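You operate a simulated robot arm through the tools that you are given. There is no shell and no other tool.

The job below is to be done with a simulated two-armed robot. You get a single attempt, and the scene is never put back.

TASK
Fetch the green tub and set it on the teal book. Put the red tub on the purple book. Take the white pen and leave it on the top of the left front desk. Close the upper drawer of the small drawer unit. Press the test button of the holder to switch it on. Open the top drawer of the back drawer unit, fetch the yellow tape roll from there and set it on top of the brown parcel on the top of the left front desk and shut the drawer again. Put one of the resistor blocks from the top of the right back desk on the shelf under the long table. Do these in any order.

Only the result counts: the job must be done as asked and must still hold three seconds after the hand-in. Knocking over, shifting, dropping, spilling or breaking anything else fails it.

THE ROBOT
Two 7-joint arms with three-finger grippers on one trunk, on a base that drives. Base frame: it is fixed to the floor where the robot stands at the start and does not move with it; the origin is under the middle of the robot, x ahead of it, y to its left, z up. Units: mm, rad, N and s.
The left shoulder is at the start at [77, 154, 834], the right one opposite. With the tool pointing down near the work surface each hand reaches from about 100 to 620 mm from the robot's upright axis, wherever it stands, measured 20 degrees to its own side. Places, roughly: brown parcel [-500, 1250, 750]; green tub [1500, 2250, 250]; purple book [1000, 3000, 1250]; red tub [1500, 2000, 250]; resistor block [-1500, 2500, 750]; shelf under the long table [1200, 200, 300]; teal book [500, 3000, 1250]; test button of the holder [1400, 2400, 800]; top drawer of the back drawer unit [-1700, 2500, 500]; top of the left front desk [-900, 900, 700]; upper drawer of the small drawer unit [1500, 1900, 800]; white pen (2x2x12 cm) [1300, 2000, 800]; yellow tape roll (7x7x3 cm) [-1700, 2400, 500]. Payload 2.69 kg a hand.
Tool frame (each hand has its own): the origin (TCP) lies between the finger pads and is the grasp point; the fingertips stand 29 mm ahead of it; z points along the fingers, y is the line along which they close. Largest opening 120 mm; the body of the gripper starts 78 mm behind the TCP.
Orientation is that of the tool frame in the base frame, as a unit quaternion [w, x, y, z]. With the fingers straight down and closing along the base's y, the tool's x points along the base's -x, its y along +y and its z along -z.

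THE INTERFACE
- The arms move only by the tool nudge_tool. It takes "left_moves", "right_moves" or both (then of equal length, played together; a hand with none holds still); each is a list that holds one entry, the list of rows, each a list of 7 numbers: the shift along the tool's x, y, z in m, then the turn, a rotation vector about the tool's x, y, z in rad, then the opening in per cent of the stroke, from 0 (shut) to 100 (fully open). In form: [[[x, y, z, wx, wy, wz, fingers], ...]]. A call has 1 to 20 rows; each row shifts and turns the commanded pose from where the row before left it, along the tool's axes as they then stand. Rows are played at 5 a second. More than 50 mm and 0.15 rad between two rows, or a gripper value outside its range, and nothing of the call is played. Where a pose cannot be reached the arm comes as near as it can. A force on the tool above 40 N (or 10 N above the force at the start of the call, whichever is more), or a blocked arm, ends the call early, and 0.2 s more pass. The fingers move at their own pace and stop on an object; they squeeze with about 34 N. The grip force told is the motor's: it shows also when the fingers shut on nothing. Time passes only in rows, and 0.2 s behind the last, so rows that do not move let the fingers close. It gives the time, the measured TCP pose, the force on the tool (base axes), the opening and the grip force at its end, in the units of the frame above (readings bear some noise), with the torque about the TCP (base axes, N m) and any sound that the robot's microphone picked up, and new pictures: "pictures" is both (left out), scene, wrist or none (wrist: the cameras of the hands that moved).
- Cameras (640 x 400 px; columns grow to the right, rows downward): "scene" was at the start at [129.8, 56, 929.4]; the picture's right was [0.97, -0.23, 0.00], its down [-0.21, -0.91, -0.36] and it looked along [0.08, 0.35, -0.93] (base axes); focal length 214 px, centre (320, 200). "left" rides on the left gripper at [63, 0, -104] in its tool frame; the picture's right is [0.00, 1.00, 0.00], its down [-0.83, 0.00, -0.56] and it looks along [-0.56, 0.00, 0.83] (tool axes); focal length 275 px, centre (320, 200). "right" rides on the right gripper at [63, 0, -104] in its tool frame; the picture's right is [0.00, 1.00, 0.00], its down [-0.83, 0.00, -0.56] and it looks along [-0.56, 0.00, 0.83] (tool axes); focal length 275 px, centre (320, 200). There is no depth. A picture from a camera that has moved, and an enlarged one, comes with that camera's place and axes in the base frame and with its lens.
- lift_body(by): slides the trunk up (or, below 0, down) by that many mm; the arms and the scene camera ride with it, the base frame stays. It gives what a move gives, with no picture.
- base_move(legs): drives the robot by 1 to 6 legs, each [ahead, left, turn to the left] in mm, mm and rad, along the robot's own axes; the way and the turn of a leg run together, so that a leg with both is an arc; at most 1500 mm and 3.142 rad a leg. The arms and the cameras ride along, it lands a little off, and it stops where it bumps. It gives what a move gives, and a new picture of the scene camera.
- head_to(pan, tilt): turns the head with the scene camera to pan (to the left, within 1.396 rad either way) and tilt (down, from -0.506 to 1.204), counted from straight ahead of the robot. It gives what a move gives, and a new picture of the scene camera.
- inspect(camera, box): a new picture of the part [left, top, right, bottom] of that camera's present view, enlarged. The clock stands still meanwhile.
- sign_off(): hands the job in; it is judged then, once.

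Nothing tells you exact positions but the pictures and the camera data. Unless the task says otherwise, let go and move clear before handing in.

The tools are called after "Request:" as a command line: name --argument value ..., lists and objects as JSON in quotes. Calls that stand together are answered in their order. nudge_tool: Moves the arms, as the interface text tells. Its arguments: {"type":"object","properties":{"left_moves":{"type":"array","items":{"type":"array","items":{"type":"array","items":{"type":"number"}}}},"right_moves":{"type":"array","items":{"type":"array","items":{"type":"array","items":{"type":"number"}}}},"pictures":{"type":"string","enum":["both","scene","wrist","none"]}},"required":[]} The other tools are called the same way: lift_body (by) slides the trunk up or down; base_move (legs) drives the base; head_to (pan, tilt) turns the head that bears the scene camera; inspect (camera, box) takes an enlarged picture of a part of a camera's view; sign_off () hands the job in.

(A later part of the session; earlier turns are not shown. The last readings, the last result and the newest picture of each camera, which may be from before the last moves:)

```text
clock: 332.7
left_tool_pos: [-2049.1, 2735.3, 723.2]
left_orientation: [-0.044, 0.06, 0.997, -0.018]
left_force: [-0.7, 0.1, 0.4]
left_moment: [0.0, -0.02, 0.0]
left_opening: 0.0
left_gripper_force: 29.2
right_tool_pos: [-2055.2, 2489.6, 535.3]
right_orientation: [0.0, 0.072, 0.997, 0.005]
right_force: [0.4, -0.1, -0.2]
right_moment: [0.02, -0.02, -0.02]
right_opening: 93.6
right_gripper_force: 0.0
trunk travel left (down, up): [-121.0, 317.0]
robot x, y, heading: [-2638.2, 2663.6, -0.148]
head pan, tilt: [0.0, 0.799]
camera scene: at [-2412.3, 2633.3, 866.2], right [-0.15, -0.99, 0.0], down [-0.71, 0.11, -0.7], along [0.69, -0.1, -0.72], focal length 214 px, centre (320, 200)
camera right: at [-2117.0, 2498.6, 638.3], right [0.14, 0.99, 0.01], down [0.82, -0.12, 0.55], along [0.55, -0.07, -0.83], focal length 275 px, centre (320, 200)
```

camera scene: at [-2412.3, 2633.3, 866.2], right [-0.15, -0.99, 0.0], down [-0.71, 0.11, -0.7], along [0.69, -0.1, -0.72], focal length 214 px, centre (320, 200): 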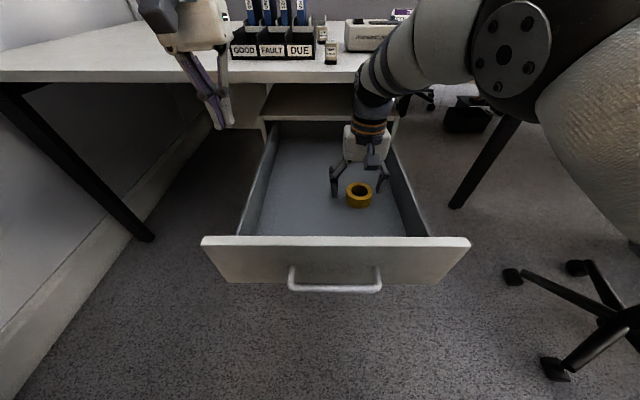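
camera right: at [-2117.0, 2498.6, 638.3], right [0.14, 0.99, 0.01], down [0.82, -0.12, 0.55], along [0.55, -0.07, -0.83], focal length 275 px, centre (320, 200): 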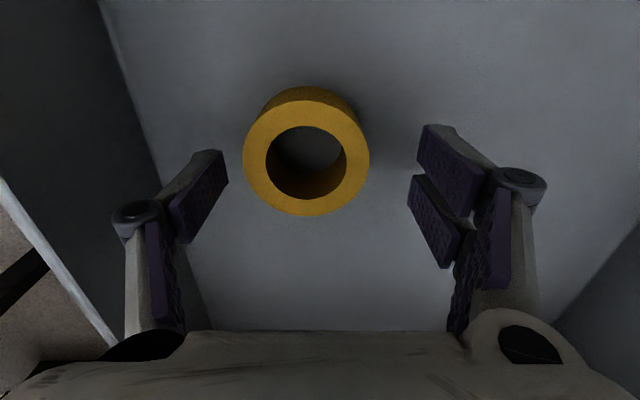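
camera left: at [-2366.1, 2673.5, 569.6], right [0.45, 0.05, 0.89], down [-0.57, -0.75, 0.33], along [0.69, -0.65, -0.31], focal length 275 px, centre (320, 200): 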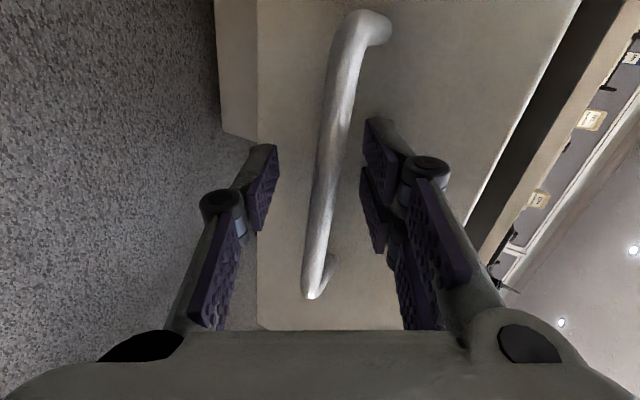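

The tape's top is at z≈496. I'll shift 6 mm right, lower 33 mm and close.

Request:
nudge_tool --right_moves '[[[0, -0.006, 0.018, 0, 0, 0, 78], [0, 0, 0.015, 0, 0, 0, 78], [0, 0, 0, 0, 0, 0, 60], [0, 0, 0, 0, 0, 0, 30], [0, 0, 0, 0, 0, 0, 0], [0, 0, 0, 0, 0, 0, 0]]]'

```text
clock: 333.5
left_tool_pos: [-2049.9, 2734.8, 725.5]
left_orientation: [-0.042, 0.061, 0.997, -0.02]
left_force: [1.4, -0.5, 0.6]
left_moment: [0.01, 0.01, -0.03]
left_opening: 0.0
left_gripper_force: 28.6
right_tool_pos: [-2050.2, 2475.8, 514.0]
right_orientation: [0.014, 0.075, 0.997, 0.0]
right_force: [1.0, -4.6, 48.5]
right_moment: [0.07, 0.66, 0.07]
right_opening: 59.8
right_gripper_force: 45.0
trunk travel left (down, up): [-121.0, 317.0]
robot x, y, heading: [-2637.2, 2664.5, -0.151]
head pan, tilt: [0.0, 0.799]
stopped in row 3 (right hand): the force on the tool passed its limit at 55 N (the readings are from after the stop); the commanded pose is now the measured one
camera scene: at [-2414.8, 2633.7, 867.4], right [-0.15, -0.99, 0.0], down [-0.71, 0.11, -0.7], along [0.69, -0.1, -0.71], focal length 214 px, centre (320, 200)
camera right: at [-2116.0, 2486.6, 616.5], right [0.14, 0.99, 0.0], down [0.81, -0.12, 0.58], along [0.57, -0.08, -0.81], focal length 275 px, centre (320, 200)
```

scene: 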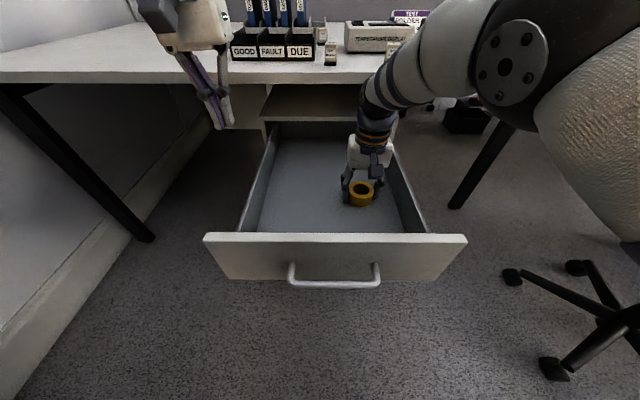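
right: 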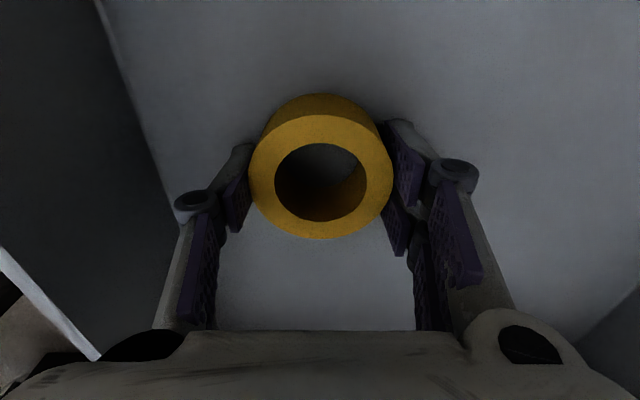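

The fingertips touched the drawer bottom. I'll ease up 6 mm and close on the tape.

Request:
nudge_tool --right_moves '[[[0, 0, -0.006, 0, 0, 0, 45], [0, 0, 0, 0, 0, 0, 20], [0, 0, 0, 0, 0, 0, 0], [0, 0, 0, 0, 0, 0, 0]]]' --pictures "wrist"

```text
clock: 334.5
left_tool_pos: [-2048.8, 2736.5, 723.6]
left_orientation: [-0.042, 0.06, 0.997, -0.019]
left_force: [0.2, 0.2, 0.1]
left_moment: [0.02, 0.0, 0.0]
left_opening: 0.2
left_gripper_force: 28.8
right_tool_pos: [-2056.0, 2476.3, 514.0]
right_orientation: [0.007, 0.073, 0.997, 0.001]
right_force: [-0.5, -6.6, 34.9]
right_moment: [-0.36, 0.15, -0.02]
right_opening: 60.2
right_gripper_force: 33.7
trunk travel left (down, up): [-121.0, 317.0]
robot x, y, heading: [-2638.0, 2667.5, -0.148]
head pan, tilt: [0.0, 0.799]
camera right: at [-2118.1, 2487.2, 617.1], right [0.14, 0.99, 0.0], down [0.81, -0.12, 0.57], along [0.56, -0.08, -0.82], focal length 275 px, centre (320, 200)
```

right: 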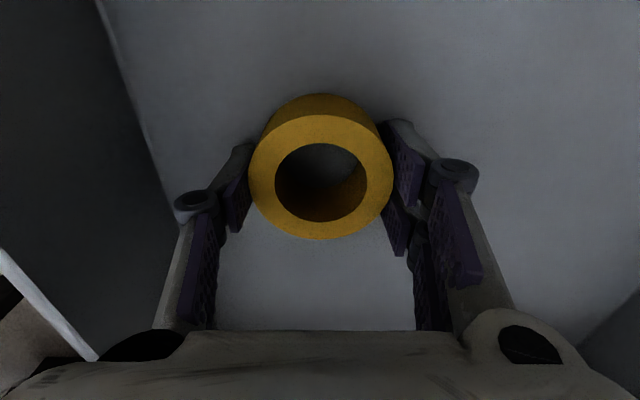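

Gripped at 60 mm. I'll lift it slowly out of the drawer.

Request:
nudge_tool --right_moves '[[[0, 0, -0.015, 0, 0, 0, 0], [0, 0, -0.03, 0, 0, 0, 0], [0, 0, -0.045, 0, 0, 0, 0], [0, 0, -0.045, 0, 0, 0, 0], [0, 0, -0.045, 0, 0, 0, 0], [0, 0, 0, 0, 0, 0, 0]]]'

```text
clock: 335.9
left_tool_pos: [-2047.6, 2735.7, 722.0]
left_orientation: [-0.043, 0.06, 0.997, -0.019]
left_force: [0.1, 0.1, -0.5]
left_moment: [-0.03, -0.01, -0.02]
left_opening: 0.1
left_gripper_force: 28.7
right_tool_pos: [-2056.4, 2476.1, 692.2]
right_orientation: [0.005, 0.073, 0.997, 0.002]
right_force: [0.0, 0.0, -0.4]
right_moment: [0.01, 0.03, 0.01]
right_opening: 60.1
right_gripper_force: 34.4
trunk travel left (down, up): [-121.0, 317.0]
robot x, y, heading: [-2635.6, 2664.0, -0.148]
head pan, tilt: [0.0, 0.799]
camera scene: at [-2412.3, 2633.2, 866.1], right [-0.15, -0.99, 0.0], down [-0.71, 0.11, -0.7], along [0.69, -0.1, -0.72], focal length 214 px, centre (320, 200)
camera right: at [-2119.0, 2485.5, 796.9], right [0.14, 0.99, 0.0], down [0.82, -0.12, 0.56], along [0.56, -0.08, -0.83], focal length 275 px, centre (320, 200)
```

scene: 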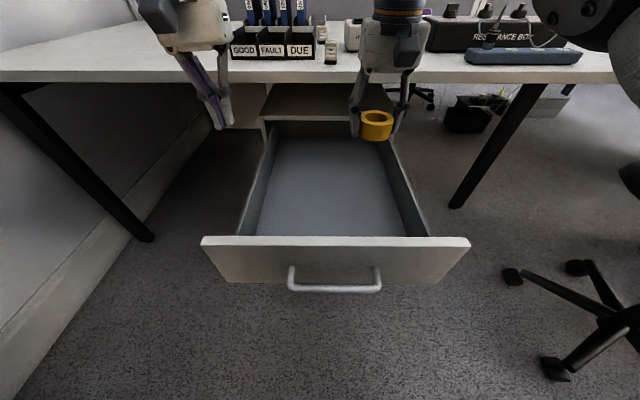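
right: 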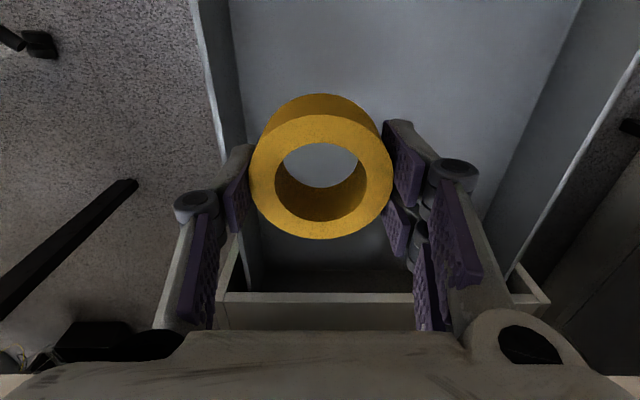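

The tape is held. Next I'll close the drawer: raise the right hand with the tape well above desk level, then slide right and back off.

Request:
nudge_tool --right_moves '[[[0, 0, -0.045, 0, 0, 0, 0], [0, 0, -0.045, 0, 0, 0, 0], [0, 0, -0.045, 0, 0, 0, 0], [0, 0, -0.04, 0, 0, 0, 0]]]' --pictures "none"

Request:
base_move --legs '[[0, -165, 0], [-250, 0, 0]]'

```text
clock: 336.9
left_tool_pos: [-2048.0, 2735.2, 722.7]
left_orientation: [-0.043, 0.06, 0.997, -0.02]
left_force: [0.8, 0.6, -0.5]
left_moment: [-0.03, -0.04, 0.0]
left_opening: 0.2
left_gripper_force: 28.9
right_tool_pos: [-2070.9, 2464.6, 789.4]
right_orientation: [0.005, 0.074, 0.997, 0.003]
right_force: [0.3, 0.2, -1.1]
right_moment: [-0.01, 0.0, -0.04]
right_opening: 60.0
right_gripper_force: 34.0
right hand out of reach, approached as far as the arm can: row 2, 3, 4
trunk travel left (down, up): [-121.0, 317.0]
robot x, y, heading: [-2634.8, 2665.9, -0.148]
head pan, tilt: [0.0, 0.799]
```

```text
clock: 340.2
left_tool_pos: [-2315.5, 2609.3, 722.8]
left_orientation: [-0.044, 0.06, 0.997, -0.02]
left_force: [0.5, 0.4, -0.1]
left_moment: [0.02, 0.02, -0.01]
left_opening: 0.0
left_gripper_force: 28.4
right_tool_pos: [-2339.3, 2339.6, 787.7]
right_orientation: [0.006, 0.074, 0.997, 0.002]
right_force: [-0.7, 0.0, -0.2]
right_moment: [-0.02, -0.02, -0.03]
right_opening: 60.0
right_gripper_force: 34.1
trunk travel left (down, up): [-121.0, 317.0]
robot x, y, heading: [-2903.7, 2538.7, -0.15]
head pan, tilt: [0.0, 0.799]
camera scene: at [-2681.0, 2507.2, 866.2], right [-0.15, -0.99, 0.0], down [-0.71, 0.11, -0.7], along [0.69, -0.1, -0.72], focal length 214 px, centre (320, 200)
```

scene: 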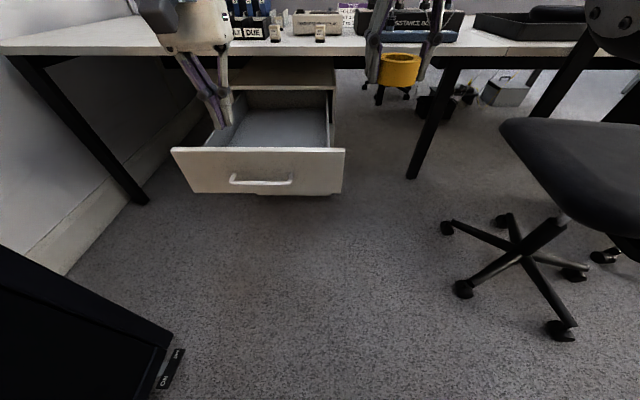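

I'll back off another 90 mm and extend the left hand forward, pitched, closed, to push the drawer front above its handle.

Request:
base_move --legs '[[-95, 0, 0]]'

Request:
nudge_tool --left_moves '[[[-0.016, 0, 0.0161, 0, -0.144, 0, 0], [-0.0135, 0, 0.0183, 0, -0.144, 0, 0], [-0.0108, 0, 0.02, 0, -0.144, 0, 0], [-0.0078, 0, 0.0213, 0, -0.144, 0, 0], [-0.0046, 0, 0.0222, 0, -0.144, 0, 0], [-0.0014, 0, 0.0227, 0, -0.144, 0, 0], [0.0019, 0, 0.0226, 0, -0.144, 0, 0], [0.0051, 0, 0.0222, 0, -0.144, 0, 0], [0.0082, 0, 0.0212, 0, -0.144, 0, 0]]]'

```text
clock: 341.3
left_tool_pos: [-2411.0, 2623.9, 723.4]
left_orientation: [-0.042, 0.061, 0.997, -0.019]
left_force: [0.4, -0.4, 0.6]
left_moment: [0.04, -0.01, 0.0]
left_opening: 0.0
left_gripper_force: 28.8
right_tool_pos: [-2434.2, 2353.9, 788.0]
right_orientation: [0.006, 0.073, 0.997, 0.002]
right_force: [-0.6, 0.6, -0.9]
right_moment: [0.0, -0.02, -0.01]
right_opening: 60.1
right_gripper_force: 34.1
trunk travel left (down, up): [-121.0, 317.0]
robot x, y, heading: [-2997.2, 2552.6, -0.15]
head pan, tilt: [0.0, 0.799]
camera scene: at [-2775.4, 2521.4, 866.2], right [-0.15, -0.99, 0.0], down [-0.71, 0.11, -0.7], along [0.69, -0.1, -0.72], focal length 214 px, centre (320, 200)
```

scene: 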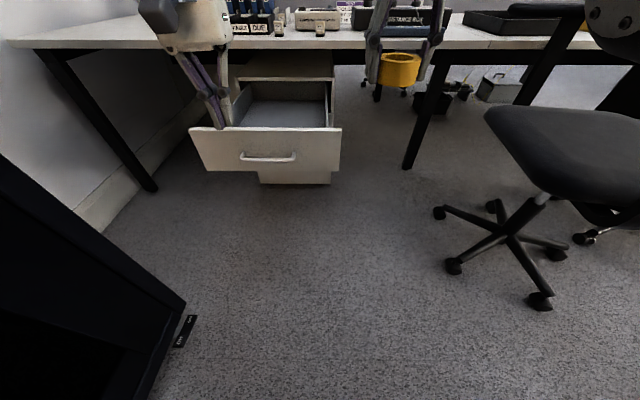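

```text
clock: 343.3
left_tool_pos: [-2285.7, 2602.9, 571.0]
left_orientation: [0.548, 0.037, 0.834, -0.052]
left_force: [-0.3, -1.1, 0.1]
left_moment: [0.01, 0.01, -0.01]
left_opening: 0.0
left_gripper_force: 28.9
left hand out of reach, approached as far as the arm can: row 9
right_tool_pos: [-2434.5, 2353.5, 788.0]
right_orientation: [0.006, 0.073, 0.997, 0.002]
right_force: [0.0, 0.1, -1.1]
right_moment: [0.0, -0.05, 0.02]
right_opening: 60.0
right_gripper_force: 34.2
trunk travel left (down, up): [-121.0, 317.0]
robot x, y, heading: [-2998.5, 2554.7, -0.15]
head pan, tilt: [0.0, 0.799]
camera scene: at [-2775.4, 2521.3, 866.2], right [-0.15, -0.99, 0.0], down [-0.71, 0.11, -0.7], along [0.69, -0.1, -0.72], focal length 214 px, centre (320, 200)
camera left: at [-2405.5, 2616.7, 554.2], right [0.12, 0.99, -0.04], down [-0.18, 0.06, 0.98], along [0.98, -0.11, 0.18], focal length 275 px, centre (320, 200)
```

scene: 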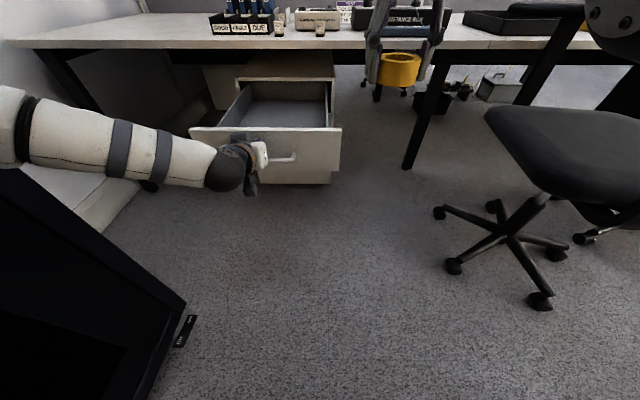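
left: 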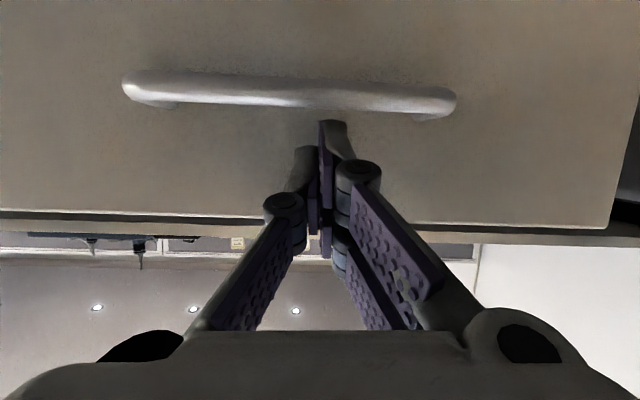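

The closed fingertips point at the drawer front just above the handle. I'll drive forward to push it shut.

Request:
base_move --legs '[[250, 0, -0.003]]'

Request:
base_move --legs '[[140, 0, 0]]'

```text
clock: 345.1
left_tool_pos: [-2039.2, 2568.0, 571.3]
left_orientation: [0.547, 0.036, 0.835, -0.051]
left_force: [0.1, 0.1, 0.1]
left_moment: [0.02, -0.01, 0.01]
left_opening: 0.0
left_gripper_force: 28.6
right_tool_pos: [-2186.8, 2319.1, 787.7]
right_orientation: [0.007, 0.071, 0.997, 0.002]
right_force: [-0.1, 0.0, -1.5]
right_moment: [0.02, -0.01, 0.01]
right_opening: 59.9
right_gripper_force: 34.3
trunk travel left (down, up): [-121.0, 317.0]
robot x, y, heading: [-2751.7, 2515.6, -0.14]
head pan, tilt: [0.0, 0.799]
camera scene: at [-2528.6, 2485.2, 866.1], right [-0.15, -0.99, 0.0], down [-0.71, 0.1, -0.7], along [0.69, -0.1, -0.72], focal length 214 px, centre (320, 200)
```

scene: 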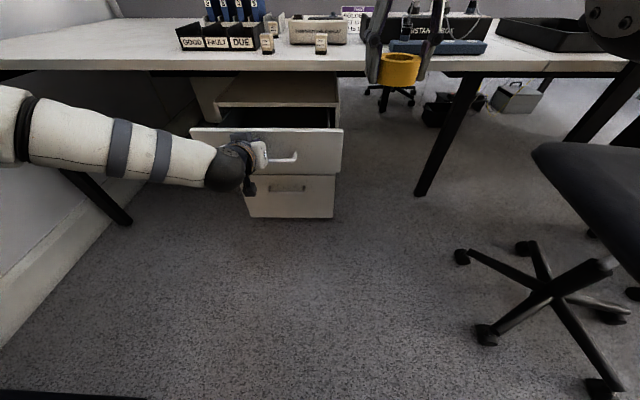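

```text
clock: 346.4
left_tool_pos: [-1901.3, 2547.6, 571.9]
left_orientation: [0.548, 0.036, 0.834, -0.05]
left_force: [0.4, -1.0, 0.1]
left_moment: [-0.02, 0.02, 0.02]
left_opening: 0.0
left_gripper_force: 28.6
right_tool_pos: [-2048.7, 2298.4, 788.3]
right_orientation: [0.007, 0.072, 0.997, 0.003]
right_force: [0.3, -0.8, -0.6]
right_moment: [0.02, -0.02, 0.01]
right_opening: 59.7
right_gripper_force: 33.7
trunk travel left (down, up): [-121.0, 317.0]
robot x, y, heading: [-2617.0, 2496.7, -0.147]
head pan, tilt: [0.0, 0.799]
camera scene: at [-2390.7, 2464.7, 866.1], right [-0.15, -0.99, 0.0], down [-0.71, 0.11, -0.7], along [0.69, -0.1, -0.72], focal length 214 px, centre (320, 200)
```

scene: 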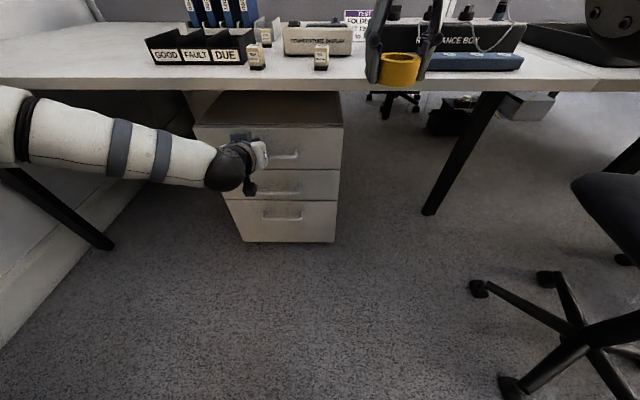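

Almost closed. I'll push on in small steps until I feel resistance.

Request:
base_move --legs '[[20, 0, 0]]'

Request:
inspect --camera "scene" --box '[180, 80, 360, 250]'

```text
clock: 347.4
left_tool_pos: [-1881.0, 2543.5, 571.2]
left_orientation: [0.547, 0.036, 0.835, -0.05]
left_force: [0.0, 0.1, -0.4]
left_moment: [0.02, 0.0, 0.0]
left_opening: 0.0
left_gripper_force: 28.5
right_tool_pos: [-2027.9, 2295.3, 787.3]
right_orientation: [0.005, 0.072, 0.997, 0.002]
right_force: [0.2, 0.8, -0.6]
right_moment: [-0.01, 0.04, -0.01]
right_opening: 59.8
right_gripper_force: 34.0
trunk travel left (down, up): [-121.0, 317.0]
robot x, y, heading: [-2596.7, 2494.3, -0.143]
head pan, tilt: [0.0, 0.799]
stopped in leg 1: the force on the tool passed its limit at 55 N (the readings are from after the stop); the commanded pose is now the measured one
camera scene: at [-2370.3, 2461.8, 866.1], right [-0.15, -0.99, 0.0], down [-0.71, 0.1, -0.7], along [0.69, -0.1, -0.72], focal length 214 px, centre (320, 200)
```

scene: 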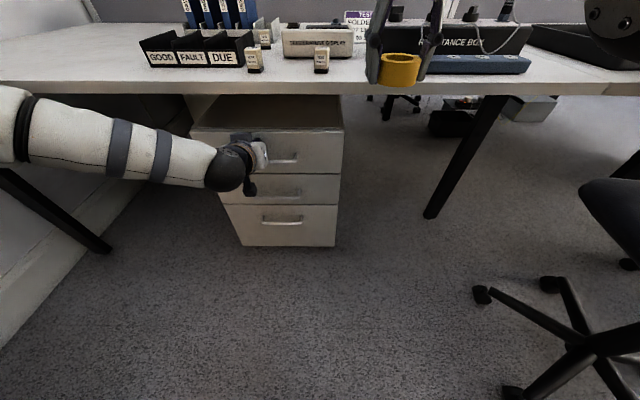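

```text
2.35 times, centred on (270, 165) of scene
camera zoom: at [-2370.3, 2461.8, 866.1], right [-0.15, -0.99, 0.0], down [-0.71, 0.1, -0.7], along [0.69, -0.1, -0.72], focal length 505 px, centre (438, 282)
```

zoom: 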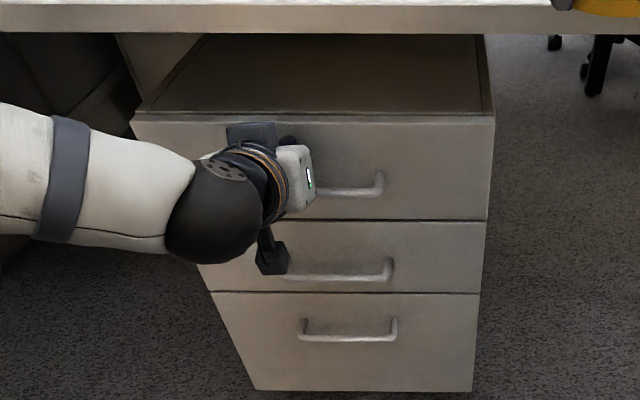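

The drawer is shut (it met firm resistance and looks flush). I'll back away, fold the left arm to tool-down and raise the trunk for picking a resistor block.

Request:
base_move --legs '[[-160, 0, -0.005]]'

Request:
nudge_tool --left_moves '[[[-0.0139, 0, -0.0259, 0, 0.15, 0, 0], [-0.0099, 0, -0.0277, 0, 0.15, 0, 0], [-0.0057, 0, -0.0289, 0, 0.15, 0, 0], [-0.0013, 0, -0.0294, 0, 0.15, 0, 0], [0.0031, 0, -0.0293, 0, 0.15, 0, 0], [0.0075, 0, -0.0285, 0, 0.15, 0, 0], [0.0116, 0, -0.027, 0, 0.15, 0, 0], [0.0156, 0, -0.025, 0, 0.15, 0, 30]]]' --pictures "none"

Request:
lift_body --by 150

Request:
head_to --pan 0.1 --tilt 0.5

```text
clock: 348.8
left_tool_pos: [-2038.1, 2564.7, 571.4]
left_orientation: [0.546, 0.038, 0.835, -0.052]
left_force: [-0.1, 0.4, 0.5]
left_moment: [0.0, 0.02, 0.01]
left_opening: 0.0
left_gripper_force: 28.5
right_tool_pos: [-2188.1, 2316.0, 786.5]
right_orientation: [0.005, 0.075, 0.997, 0.002]
right_force: [-0.1, -0.5, -1.1]
right_moment: [-0.02, 0.01, 0.0]
right_opening: 59.5
right_gripper_force: 33.9
trunk travel left (down, up): [-121.0, 317.0]
robot x, y, heading: [-2753.5, 2518.3, -0.15]
head pan, tilt: [0.0, 0.799]
camera scene: at [-2529.2, 2484.5, 866.2], right [-0.15, -0.99, 0.0], down [-0.71, 0.11, -0.7], along [0.69, -0.11, -0.72], focal length 214 px, centre (320, 200)
```

scene: 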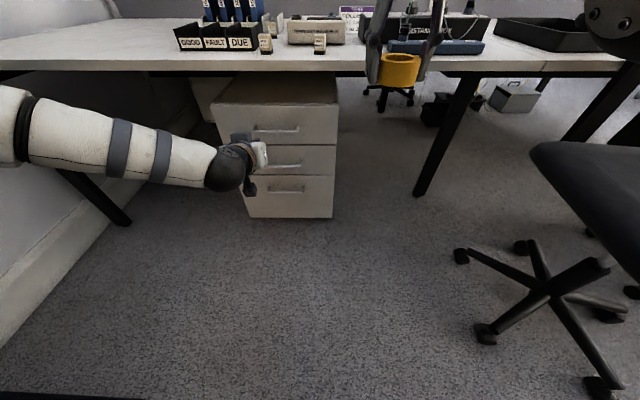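

```text
clock: 350.6
left_tool_pos: [-2185.4, 2589.5, 755.5]
left_orientation: [-0.021, 0.061, 0.998, -0.021]
left_force: [-0.7, 0.2, 0.2]
left_moment: [0.01, -0.01, 0.01]
left_opening: 36.0
left_gripper_force: 0.2
right_tool_pos: [-2187.8, 2316.3, 787.0]
right_orientation: [0.006, 0.075, 0.997, 0.002]
right_force: [0.8, 0.1, -1.3]
right_moment: [-0.01, -0.01, 0.02]
right_opening: 59.9
right_gripper_force: 33.8
trunk travel left (down, up): [-121.0, 317.0]
robot x, y, heading: [-2754.8, 2515.3, -0.151]
head pan, tilt: [0.0, 0.799]
```

```text
clock: 352.4
left_tool_pos: [-2182.3, 2591.1, 906.3]
left_orientation: [-0.021, 0.061, 0.998, -0.02]
left_force: [0.0, 0.0, -0.6]
left_moment: [0.0, 0.03, 0.0]
left_opening: 36.1
left_gripper_force: 0.1
right_tool_pos: [-2233.6, 2321.5, 1020.1]
right_orientation: [0.088, 0.075, 0.993, -0.005]
right_force: [0.0, -0.3, -0.6]
right_moment: [0.04, -0.02, 0.0]
right_opening: 59.9
right_gripper_force: 34.2
trunk travel left (down, up): [-271.0, 167.0]
robot x, y, heading: [-2758.1, 2516.3, -0.155]
head pan, tilt: [0.0, 0.799]
```

```text
clock: 353.2
left_tool_pos: [-2184.5, 2591.7, 906.0]
left_orientation: [-0.02, 0.061, 0.998, -0.021]
left_force: [0.7, -0.5, 0.6]
left_moment: [-0.01, -0.03, 0.0]
left_opening: 36.1
left_gripper_force: 0.0
right_tool_pos: [-2234.6, 2323.0, 1018.7]
right_orientation: [0.089, 0.075, 0.993, -0.005]
right_force: [-0.5, 0.1, -1.2]
right_moment: [0.03, -0.03, -0.04]
right_opening: 59.8
right_gripper_force: 33.8
trunk travel left (down, up): [-271.0, 167.0]
robot x, y, heading: [-2754.5, 2518.7, -0.148]
head pan, tilt: [0.099, 0.499]
camera scene: at [-2563.9, 2498.9, 1051.8], right [-0.05, -1.0, 0.0], down [-0.48, 0.03, -0.88], along [0.88, -0.05, -0.48], focal length 214 px, centre (320, 200)
```

scene: 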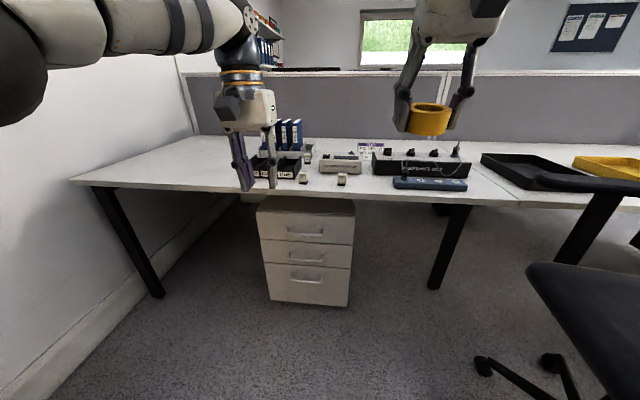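

All drawers are closed and the tape is held high in the right hand. I'll zoom in on the resistor blocks.

Request:
inspect --camera "scene" --box '[230, 110, 390, 210]'

Request:
inspect --camera "left" --box '[0, 0, 640, 400]'

```text
4.00 times, centred on (310, 160) of scene
camera zoom: at [-2563.9, 2498.9, 1051.8], right [-0.05, -1.0, 0.0], down [-0.48, 0.03, -0.88], along [0.88, -0.05, -0.48], focal length 858 px, centre (360, 360)
```

zoom: 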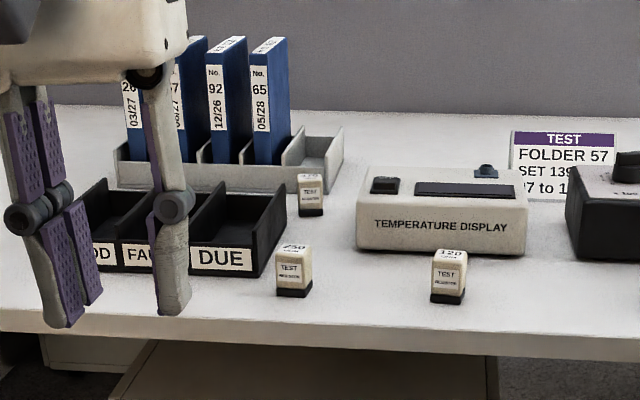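

```text
1.00 times, centred on (320, 200) of left (not enlarged: the box is as wide or as high as the picture)
camera zoom: at [-2242.5, 2602.9, 1011.6], right [0.12, 0.99, -0.04], down [0.85, -0.08, 0.52], along [0.52, -0.1, -0.85], focal length 275 px, centre (320, 200)
```

zoom: 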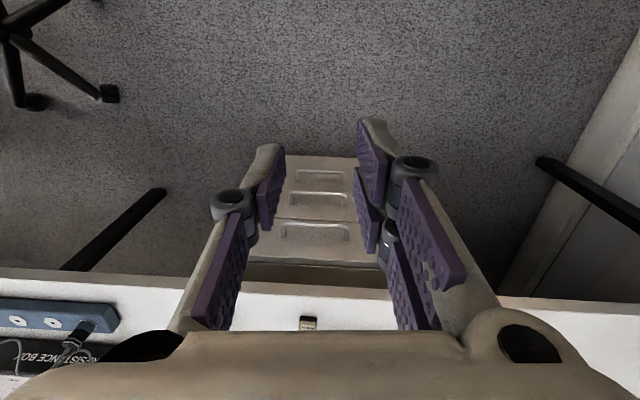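

I'll take the "750" block at about (-1812, 2516). Driving forward 340 mm and slightly right.

Request:
base_move --legs '[[0, -17, 0], [345, 0, 0]]'

Request:
inspect --camera "left" --box '[0, 0, 640, 400]'

```text
clock: 355.8
left_tool_pos: [-1848.2, 2517.4, 905.5]
left_orientation: [-0.019, 0.063, 0.998, -0.02]
left_force: [-0.2, -0.7, -0.5]
left_moment: [-0.02, 0.04, 0.02]
left_opening: 36.1
left_gripper_force: 0.0
right_tool_pos: [-1899.3, 2250.4, 1019.5]
right_orientation: [0.088, 0.078, 0.993, -0.005]
right_force: [-0.6, -0.2, -0.5]
right_moment: [0.0, 0.03, -0.02]
right_opening: 59.7
right_gripper_force: 34.0
trunk travel left (down, up): [-271.0, 167.0]
robot x, y, heading: [-2418.1, 2445.5, -0.159]
head pan, tilt: [0.099, 0.499]
camera scene: at [-2227.8, 2428.4, 1051.8], right [-0.06, -1.0, 0.0], down [-0.48, 0.03, -0.88], along [0.88, -0.05, -0.48], focal length 214 px, centre (320, 200)
```

scene: 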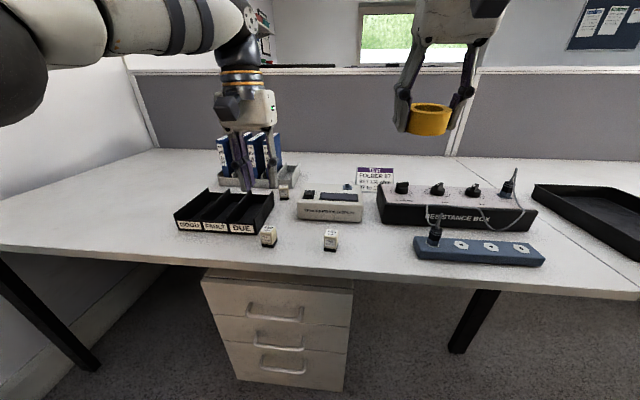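

```text
1.00 times, centred on (320, 200) of left (not enlarged: the box is as wide or as high as the picture)
camera zoom: at [-1905.9, 2530.5, 1011.4], right [0.13, 0.99, -0.04], down [0.85, -0.09, 0.52], along [0.52, -0.11, -0.85], focal length 275 px, centre (320, 200)
```

zoom: 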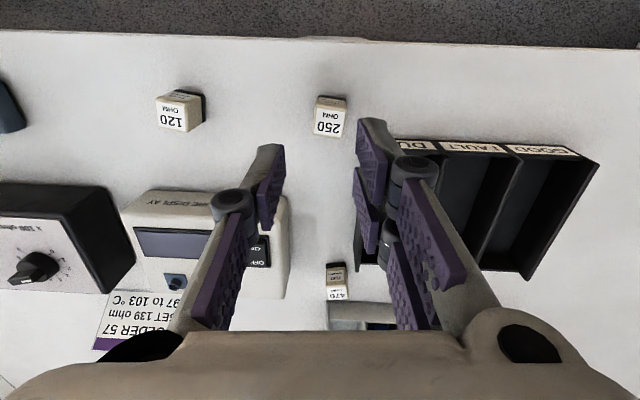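

The "250" block is right below the left hand. I'll open to about 50 mm, descend and check.

Request:
nudge_tool --left_moves '[[[-0.005, 0.0, 0.045, 0, 0, 0, 42], [0, 0, 0.045, 0, 0, 0, 42], [0, 0, 0.03, 0, 0, 0, 42], [0, 0, 0, 0, 0, 0, 42]]]' --pictures "wrist"

```text
clock: 356.8
left_tool_pos: [-1849.3, 2511.8, 786.4]
left_orientation: [-0.02, 0.063, 0.998, -0.02]
left_force: [-0.7, 0.7, 0.4]
left_moment: [-0.01, -0.02, 0.0]
left_opening: 50.3
left_gripper_force: 0.0
right_tool_pos: [-1900.6, 2250.8, 1019.4]
right_orientation: [0.088, 0.077, 0.993, -0.005]
right_force: [0.7, -0.6, -0.5]
right_moment: [0.0, 0.01, 0.0]
right_opening: 59.8
right_gripper_force: 34.2
trunk travel left (down, up): [-271.0, 167.0]
robot x, y, heading: [-2415.7, 2449.2, -0.154]
head pan, tilt: [0.099, 0.499]
camera left: at [-1907.0, 2523.8, 891.6], right [0.13, 0.99, -0.04], down [0.85, -0.09, 0.52], along [0.52, -0.11, -0.85], focal length 275 px, centre (320, 200)
```

left: 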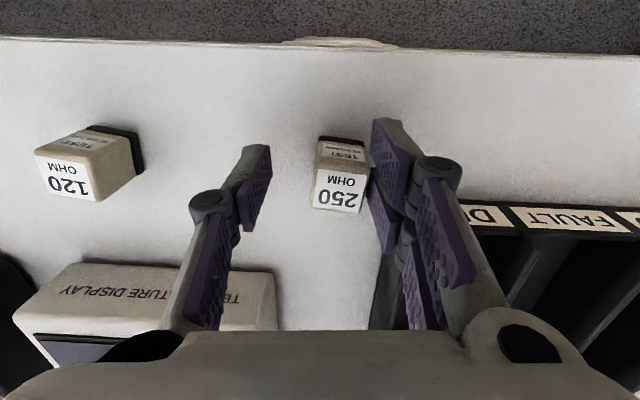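

The block is 9 mm left and 9 mm ahead of the TCP. I'll correct, lower to z≈756 and close.

Request:
nudge_tool --left_moves '[[[0, 0.009, 0, 0, 0, 0, 42], [-0.0088, 0, 0, 0, 0, 0, 42], [0, 0, 0.015, 0, 0, 0, 42], [0, 0, 0.013, 0, 0, 0, 42], [0, 0, 0, 0, 0, 0, 42]]]' --pictures "wrist"

```text
clock: 358.0
left_tool_pos: [-1839.4, 2520.7, 759.3]
left_orientation: [-0.018, 0.064, 0.998, -0.021]
left_force: [0.2, 2.4, 11.7]
left_moment: [0.4, -0.29, 0.04]
left_opening: 52.9
left_gripper_force: 1.9
right_tool_pos: [-1902.1, 2251.1, 1020.0]
right_orientation: [0.089, 0.078, 0.993, -0.006]
right_force: [0.0, 0.1, 0.0]
right_moment: [-0.01, 0.01, 0.0]
right_opening: 59.9
right_gripper_force: 33.7
trunk travel left (down, up): [-271.0, 167.0]
robot x, y, heading: [-2420.3, 2446.1, -0.156]
head pan, tilt: [0.099, 0.499]
camera left: at [-1897.9, 2532.4, 864.9], right [0.13, 0.99, -0.04], down [0.85, -0.09, 0.53], along [0.52, -0.11, -0.85], focal length 275 px, centre (320, 200)
```

left: 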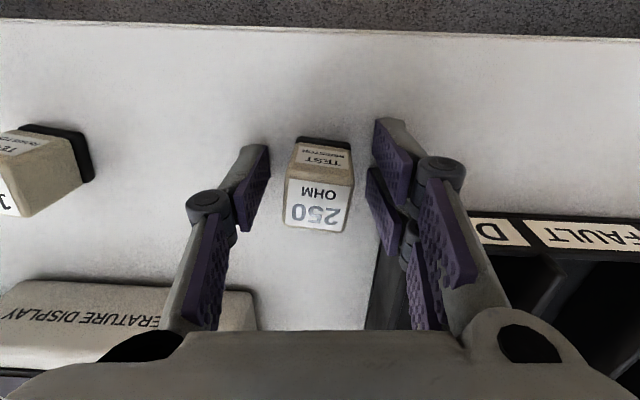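

Fingertips touch the desk and the block is well between them. I'll raise 3 mm and close.

Request:
nudge_tool --left_moves '[[[0, 0, -0.003, 0, 0, 0, 42], [0, 0, 0, 0, 0, 0, 25], [0, 0, 0, 0, 0, 0, 10], [0, 0, 0, 0, 0, 0, 0], [0, 0, 0, 0, 0, 0, 0]]]' --pictures "wrist"

```text
clock: 359.2
left_tool_pos: [-1839.4, 2519.2, 760.4]
left_orientation: [-0.019, 0.063, 0.998, -0.021]
left_force: [0.7, -0.5, -0.2]
left_moment: [0.01, 0.04, -0.02]
left_opening: 27.3
left_gripper_force: 34.0
right_tool_pos: [-1899.9, 2251.1, 1019.7]
right_orientation: [0.089, 0.077, 0.993, -0.005]
right_force: [-0.3, -0.7, -0.2]
right_moment: [0.04, 0.02, 0.04]
right_opening: 59.8
right_gripper_force: 33.6
trunk travel left (down, up): [-271.0, 167.0]
robot x, y, heading: [-2414.3, 2448.1, -0.155]
head pan, tilt: [0.099, 0.499]
camera left: at [-1897.7, 2532.3, 866.1], right [0.13, 0.99, -0.04], down [0.85, -0.09, 0.52], along [0.52, -0.11, -0.85], focal length 275 px, centre (320, 200)
```

left: 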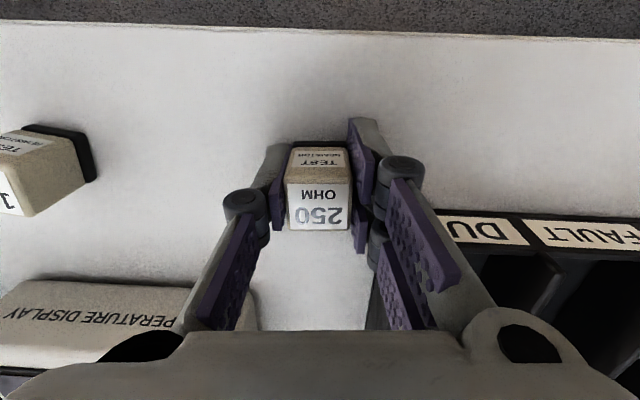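

Block gripped (27 mm). I'll lift it clear and back away from the desk.

Request:
nudge_tool --left_moves '[[[0, 0, -0.03, 0, 0, 0, 0], [0, 0, -0.045, 0, 0, 0, 0], [0, 0, -0.045, 0, 0, 0, 0], [0, 0, -0.04, 0, 0, 0, 0]]]'

Request:
base_move --legs '[[-500, 0, 0]]'

```text
clock: 360.2
left_tool_pos: [-1833.3, 2527.1, 919.0]
left_orientation: [-0.021, 0.064, 0.998, -0.021]
left_force: [-0.3, 0.2, 0.1]
left_moment: [-0.04, 0.02, 0.01]
left_opening: 27.1
left_gripper_force: 33.8
right_tool_pos: [-1898.8, 2250.4, 1019.4]
right_orientation: [0.089, 0.078, 0.993, -0.005]
right_force: [-1.2, -0.2, -1.2]
right_moment: [0.03, 0.0, -0.01]
right_opening: 59.7
right_gripper_force: 33.7
trunk travel left (down, up): [-271.0, 167.0]
robot x, y, heading: [-2417.4, 2447.3, -0.159]
head pan, tilt: [0.099, 0.499]
camera scene: at [-2227.8, 2428.3, 1051.7], right [-0.06, -1.0, 0.0], down [-0.48, 0.03, -0.88], along [0.88, -0.05, -0.48], focal length 214 px, centre (320, 200)
camera left: at [-1892.0, 2538.5, 1026.0], right [0.13, 0.99, -0.04], down [0.85, -0.09, 0.52], along [0.51, -0.11, -0.85], focal length 275 px, centre (320, 200)
```

scene: 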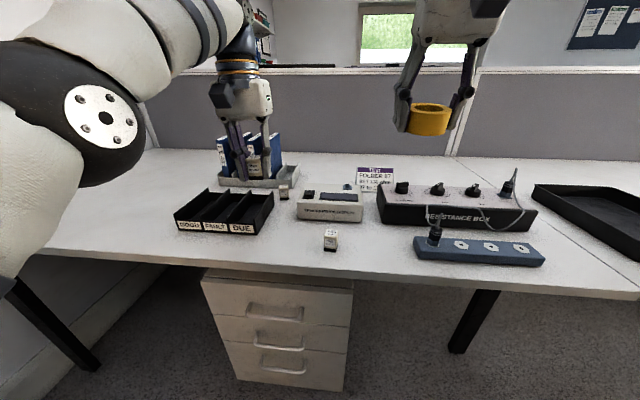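
left: 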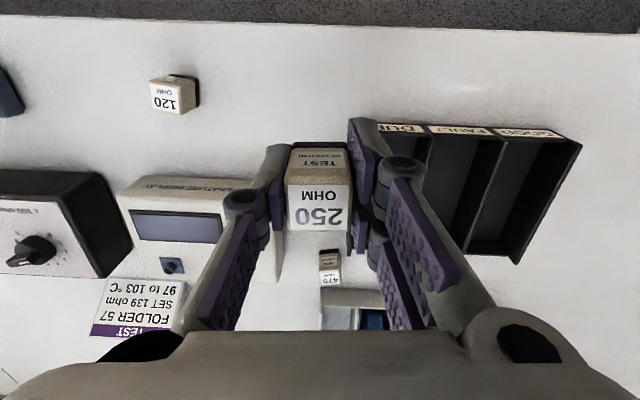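

```text
clock: 363.2
left_tool_pos: [-2325.3, 2603.8, 921.3]
left_orientation: [-0.02, 0.063, 0.998, -0.021]
left_force: [0.0, 0.3, -0.7]
left_moment: [0.03, 0.0, -0.03]
left_opening: 26.9
left_gripper_force: 34.0
right_tool_pos: [-2392.7, 2328.1, 1020.2]
right_orientation: [0.088, 0.078, 0.993, -0.005]
right_force: [0.1, -0.7, -1.1]
right_moment: [0.05, 0.03, -0.02]
right_opening: 59.4
right_gripper_force: 33.9
trunk travel left (down, up): [-271.0, 167.0]
robot x, y, heading: [-2909.3, 2529.3, -0.156]
head pan, tilt: [0.099, 0.499]
camera scene: at [-2720.6, 2506.7, 1051.9], right [-0.06, -1.0, 0.0], down [-0.48, 0.03, -0.88], along [0.88, -0.05, -0.48], focal length 214 px, centre (320, 200)
```

scene: 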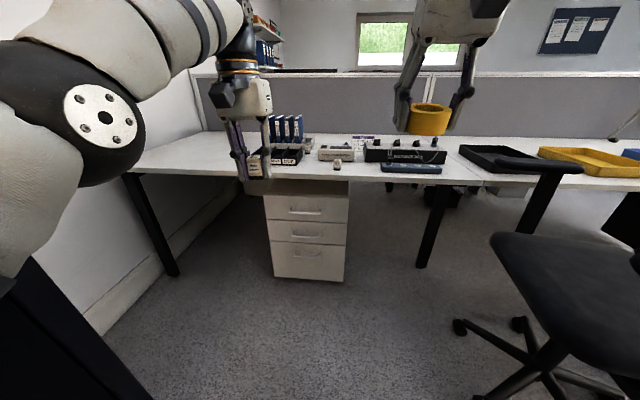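

Both items are held. I'll retrace my path: slide toward the chair side, turn to face along the aisle and reverse out past the chairs.

Request:
base_move --legs '[[-20, 0, 0], [0, -205, 0], [0, 0, 1.574]]'

```text
clock: 369.5
left_tool_pos: [-3025.3, 2911.2, 920.2]
left_orientation: [0.001, -0.651, 0.759, -0.029]
left_force: [0.2, 0.3, -0.6]
left_moment: [-0.04, 0.0, -0.03]
left_opening: 27.1
left_gripper_force: 33.0
right_tool_pos: [-2751.7, 2837.7, 1020.2]
right_orientation: [0.067, -0.639, 0.764, 0.058]
right_force: [0.6, 1.1, -0.1]
right_moment: [-0.01, 0.0, 0.01]
right_opening: 59.8
right_gripper_force: 33.0
trunk travel left (down, up): [-271.0, 167.0]
robot x, y, heading: [-2961.0, 2326.4, 1.387]
head pan, tilt: [0.099, 0.499]
camera scene: at [-2936.6, 2517.0, 1051.8], right [1.0, -0.08, 0.0], down [-0.04, -0.48, -0.88], along [0.07, 0.88, -0.48], focal length 214 px, centre (320, 200)
```

scene: 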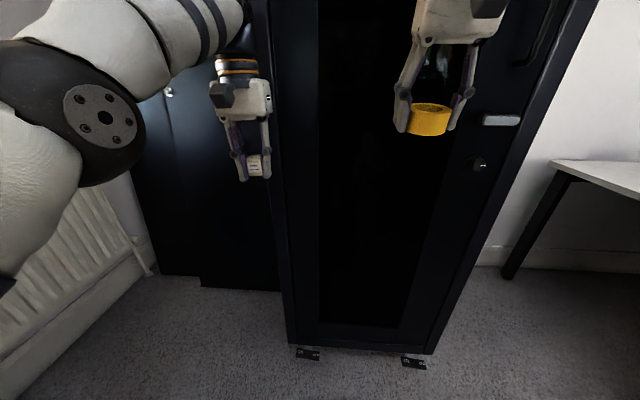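

I'll correct the heading and reverse along the passage.

Request:
base_move --legs '[[0, 0, 0.03], [-1250, 0, 0], [-1180, 0, 0]]'

```text
clock: 381.9
left_tool_pos: [-3425.8, 494.5, 919.5]
left_orientation: [0.001, -0.661, 0.75, -0.029]
left_force: [0.0, -1.3, -0.6]
left_moment: [0.03, 0.01, 0.01]
left_opening: 27.1
left_gripper_force: 33.5
right_tool_pos: [-3148.5, 428.0, 1018.6]
right_orientation: [0.066, -0.648, 0.756, 0.059]
right_force: [0.4, -1.1, -0.9]
right_moment: [-0.01, 0.01, 0.01]
right_opening: 59.5
right_gripper_force: 34.3
trunk travel left (down, up): [-271.0, 167.0]
robot x, y, heading: [-3344.5, -88.8, 1.418]
head pan, tilt: [0.099, 0.499]
camera scene: at [-3326.0, 102.0, 1051.9], right [1.0, -0.06, 0.0], down [-0.03, -0.48, -0.88], along [0.05, 0.88, -0.48], focal length 214 px, centre (320, 200)
```

scene: 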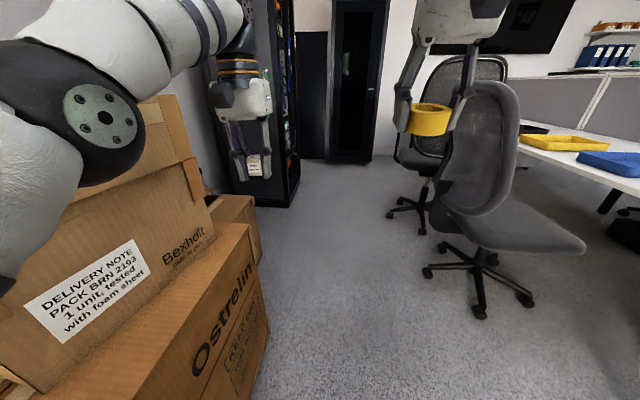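

Clear of the chairs. Now I'll shift right away from the boxes, turn to face back to the front aisle and drive through the corridor.

Request:
base_move --legs '[[0, -440, 0], [-20, 0, 0], [0, 0, -1.571]]'

Request:
head_to --pan 0 --tilt 0.4

```text
clock: 390.0
left_tool_pos: [-2328.8, -106.9, 920.5]
left_orientation: [-0.02, 0.07, 0.997, -0.021]
left_force: [0.2, 0.8, -0.4]
left_moment: [0.01, 0.02, -0.01]
left_opening: 27.3
left_gripper_force: 34.1
right_tool_pos: [-2398.0, -382.0, 1020.0]
right_orientation: [0.088, 0.084, 0.993, -0.006]
right_force: [0.4, -0.3, -1.3]
right_moment: [-0.01, 0.01, -0.03]
right_opening: 59.7
right_gripper_force: 34.0
trunk travel left (down, up): [-271.0, 167.0]
robot x, y, heading: [-2911.2, -175.1, -0.168]
head pan, tilt: [0.099, 0.499]
camera scene: at [-2723.9, -199.6, 1051.8], right [-0.07, -1.0, 0.0], down [-0.48, 0.03, -0.88], along [0.88, -0.06, -0.48], focal length 214 px, centre (320, 200)
```

scene: 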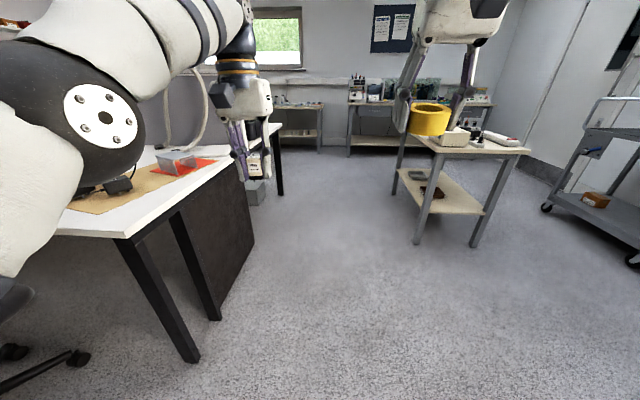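

```text
clock: 390.7
left_tool_pos: [-2327.4, -106.8, 920.0]
left_orientation: [-0.02, 0.069, 0.997, -0.022]
left_force: [-0.4, -0.7, -0.5]
left_moment: [0.0, 0.02, -0.02]
left_opening: 27.2
left_gripper_force: 33.7
right_tool_pos: [-2398.2, -380.8, 1019.5]
right_orientation: [0.089, 0.083, 0.993, -0.006]
right_force: [0.2, -0.6, -0.7]
right_moment: [0.01, 0.04, 0.0]
right_opening: 59.7
right_gripper_force: 33.9
trunk travel left (down, up): [-271.0, 167.0]
robot x, y, heading: [-2913.2, -177.9, -0.173]
head pan, tilt: [0.0, 0.4]
camera scene: at [-2723.3, -208.8, 1060.9], right [-0.17, -0.99, 0.0], down [-0.38, 0.07, -0.92], along [0.91, -0.16, -0.39], focal length 214 px, centre (320, 200)
```

scene: 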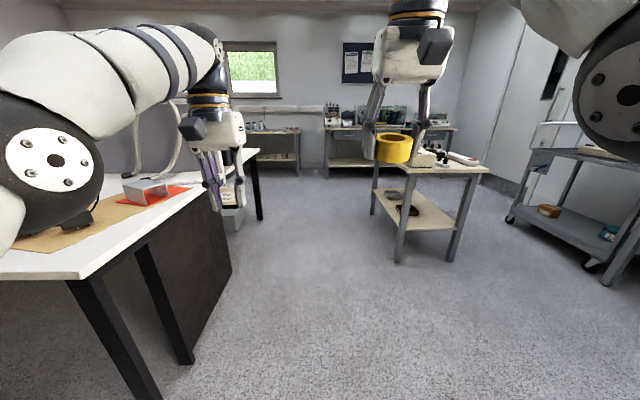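

The corridor is clear. I'll drive through to the front aisle.

Request:
base_move --legs '[[0, 0, 0.019], [1500, 0, 0], [1430, 0, 0]]'

Request:
head_to --pan 0.3 --tilt 0.5

```text
clock: 405.1
left_tool_pos: [553.7, -520.5, 920.7]
left_orientation: [-0.019, 0.048, 0.998, -0.022]
left_force: [0.2, -0.5, -1.1]
left_moment: [-0.03, 0.0, -0.02]
left_opening: 27.3
left_gripper_force: 33.5
right_tool_pos: [496.7, -796.7, 1019.2]
right_orientation: [0.089, 0.063, 0.994, -0.004]
right_force: [-0.4, 0.2, -0.6]
right_moment: [-0.02, 0.03, 0.0]
right_opening: 59.6
right_gripper_force: 34.1
trunk travel left (down, up): [-271.0, 167.0]
robot x, y, heading: [-29.0, -616.7, -0.126]
head pan, tilt: [0.0, 0.4]
camera scene: at [163.6, -638.4, 1061.0], right [-0.13, -0.99, 0.0], down [-0.39, 0.05, -0.92], along [0.91, -0.12, -0.39], focal length 214 px, centre (320, 200)
```

scene: 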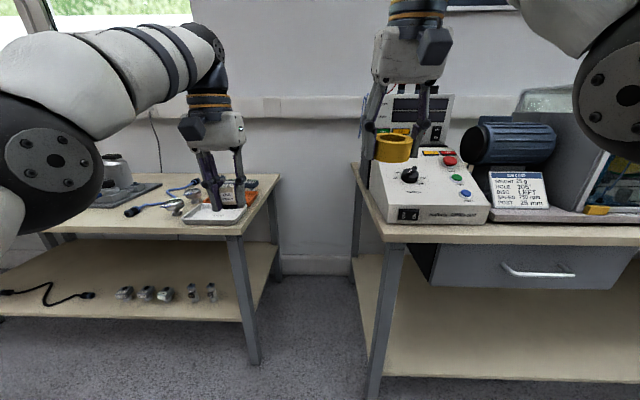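

```text
clock: 405.9
left_tool_pos: [553.7, -519.8, 920.3]
left_orientation: [-0.02, 0.049, 0.998, -0.022]
left_force: [-0.7, -0.1, -0.1]
left_moment: [-0.02, 0.01, -0.03]
left_opening: 26.9
left_gripper_force: 34.2
right_tool_pos: [496.1, -798.5, 1020.0]
right_orientation: [0.089, 0.063, 0.994, -0.004]
right_force: [0.2, 0.1, -1.4]
right_moment: [0.02, 0.01, -0.03]
right_opening: 59.8
right_gripper_force: 33.8
trunk travel left (down, up): [-271.0, 167.0]
robot x, y, heading: [-30.8, -616.7, -0.13]
head pan, tilt: [0.3, 0.499]
camera scene: at [161.2, -611.0, 1051.9], right [0.17, -0.99, 0.0], down [-0.47, -0.08, -0.88], along [0.87, 0.15, -0.48], focal length 214 px, centre (320, 200)
```

scene: 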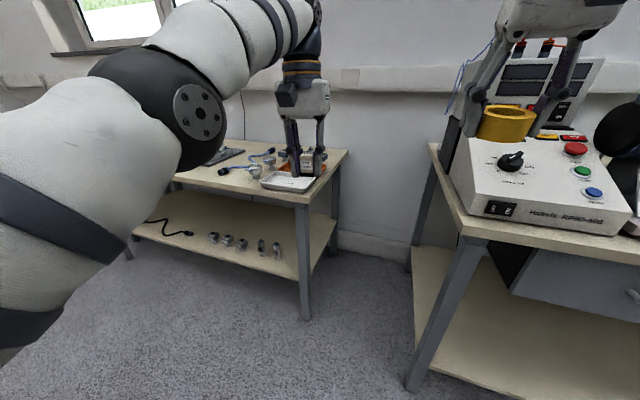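

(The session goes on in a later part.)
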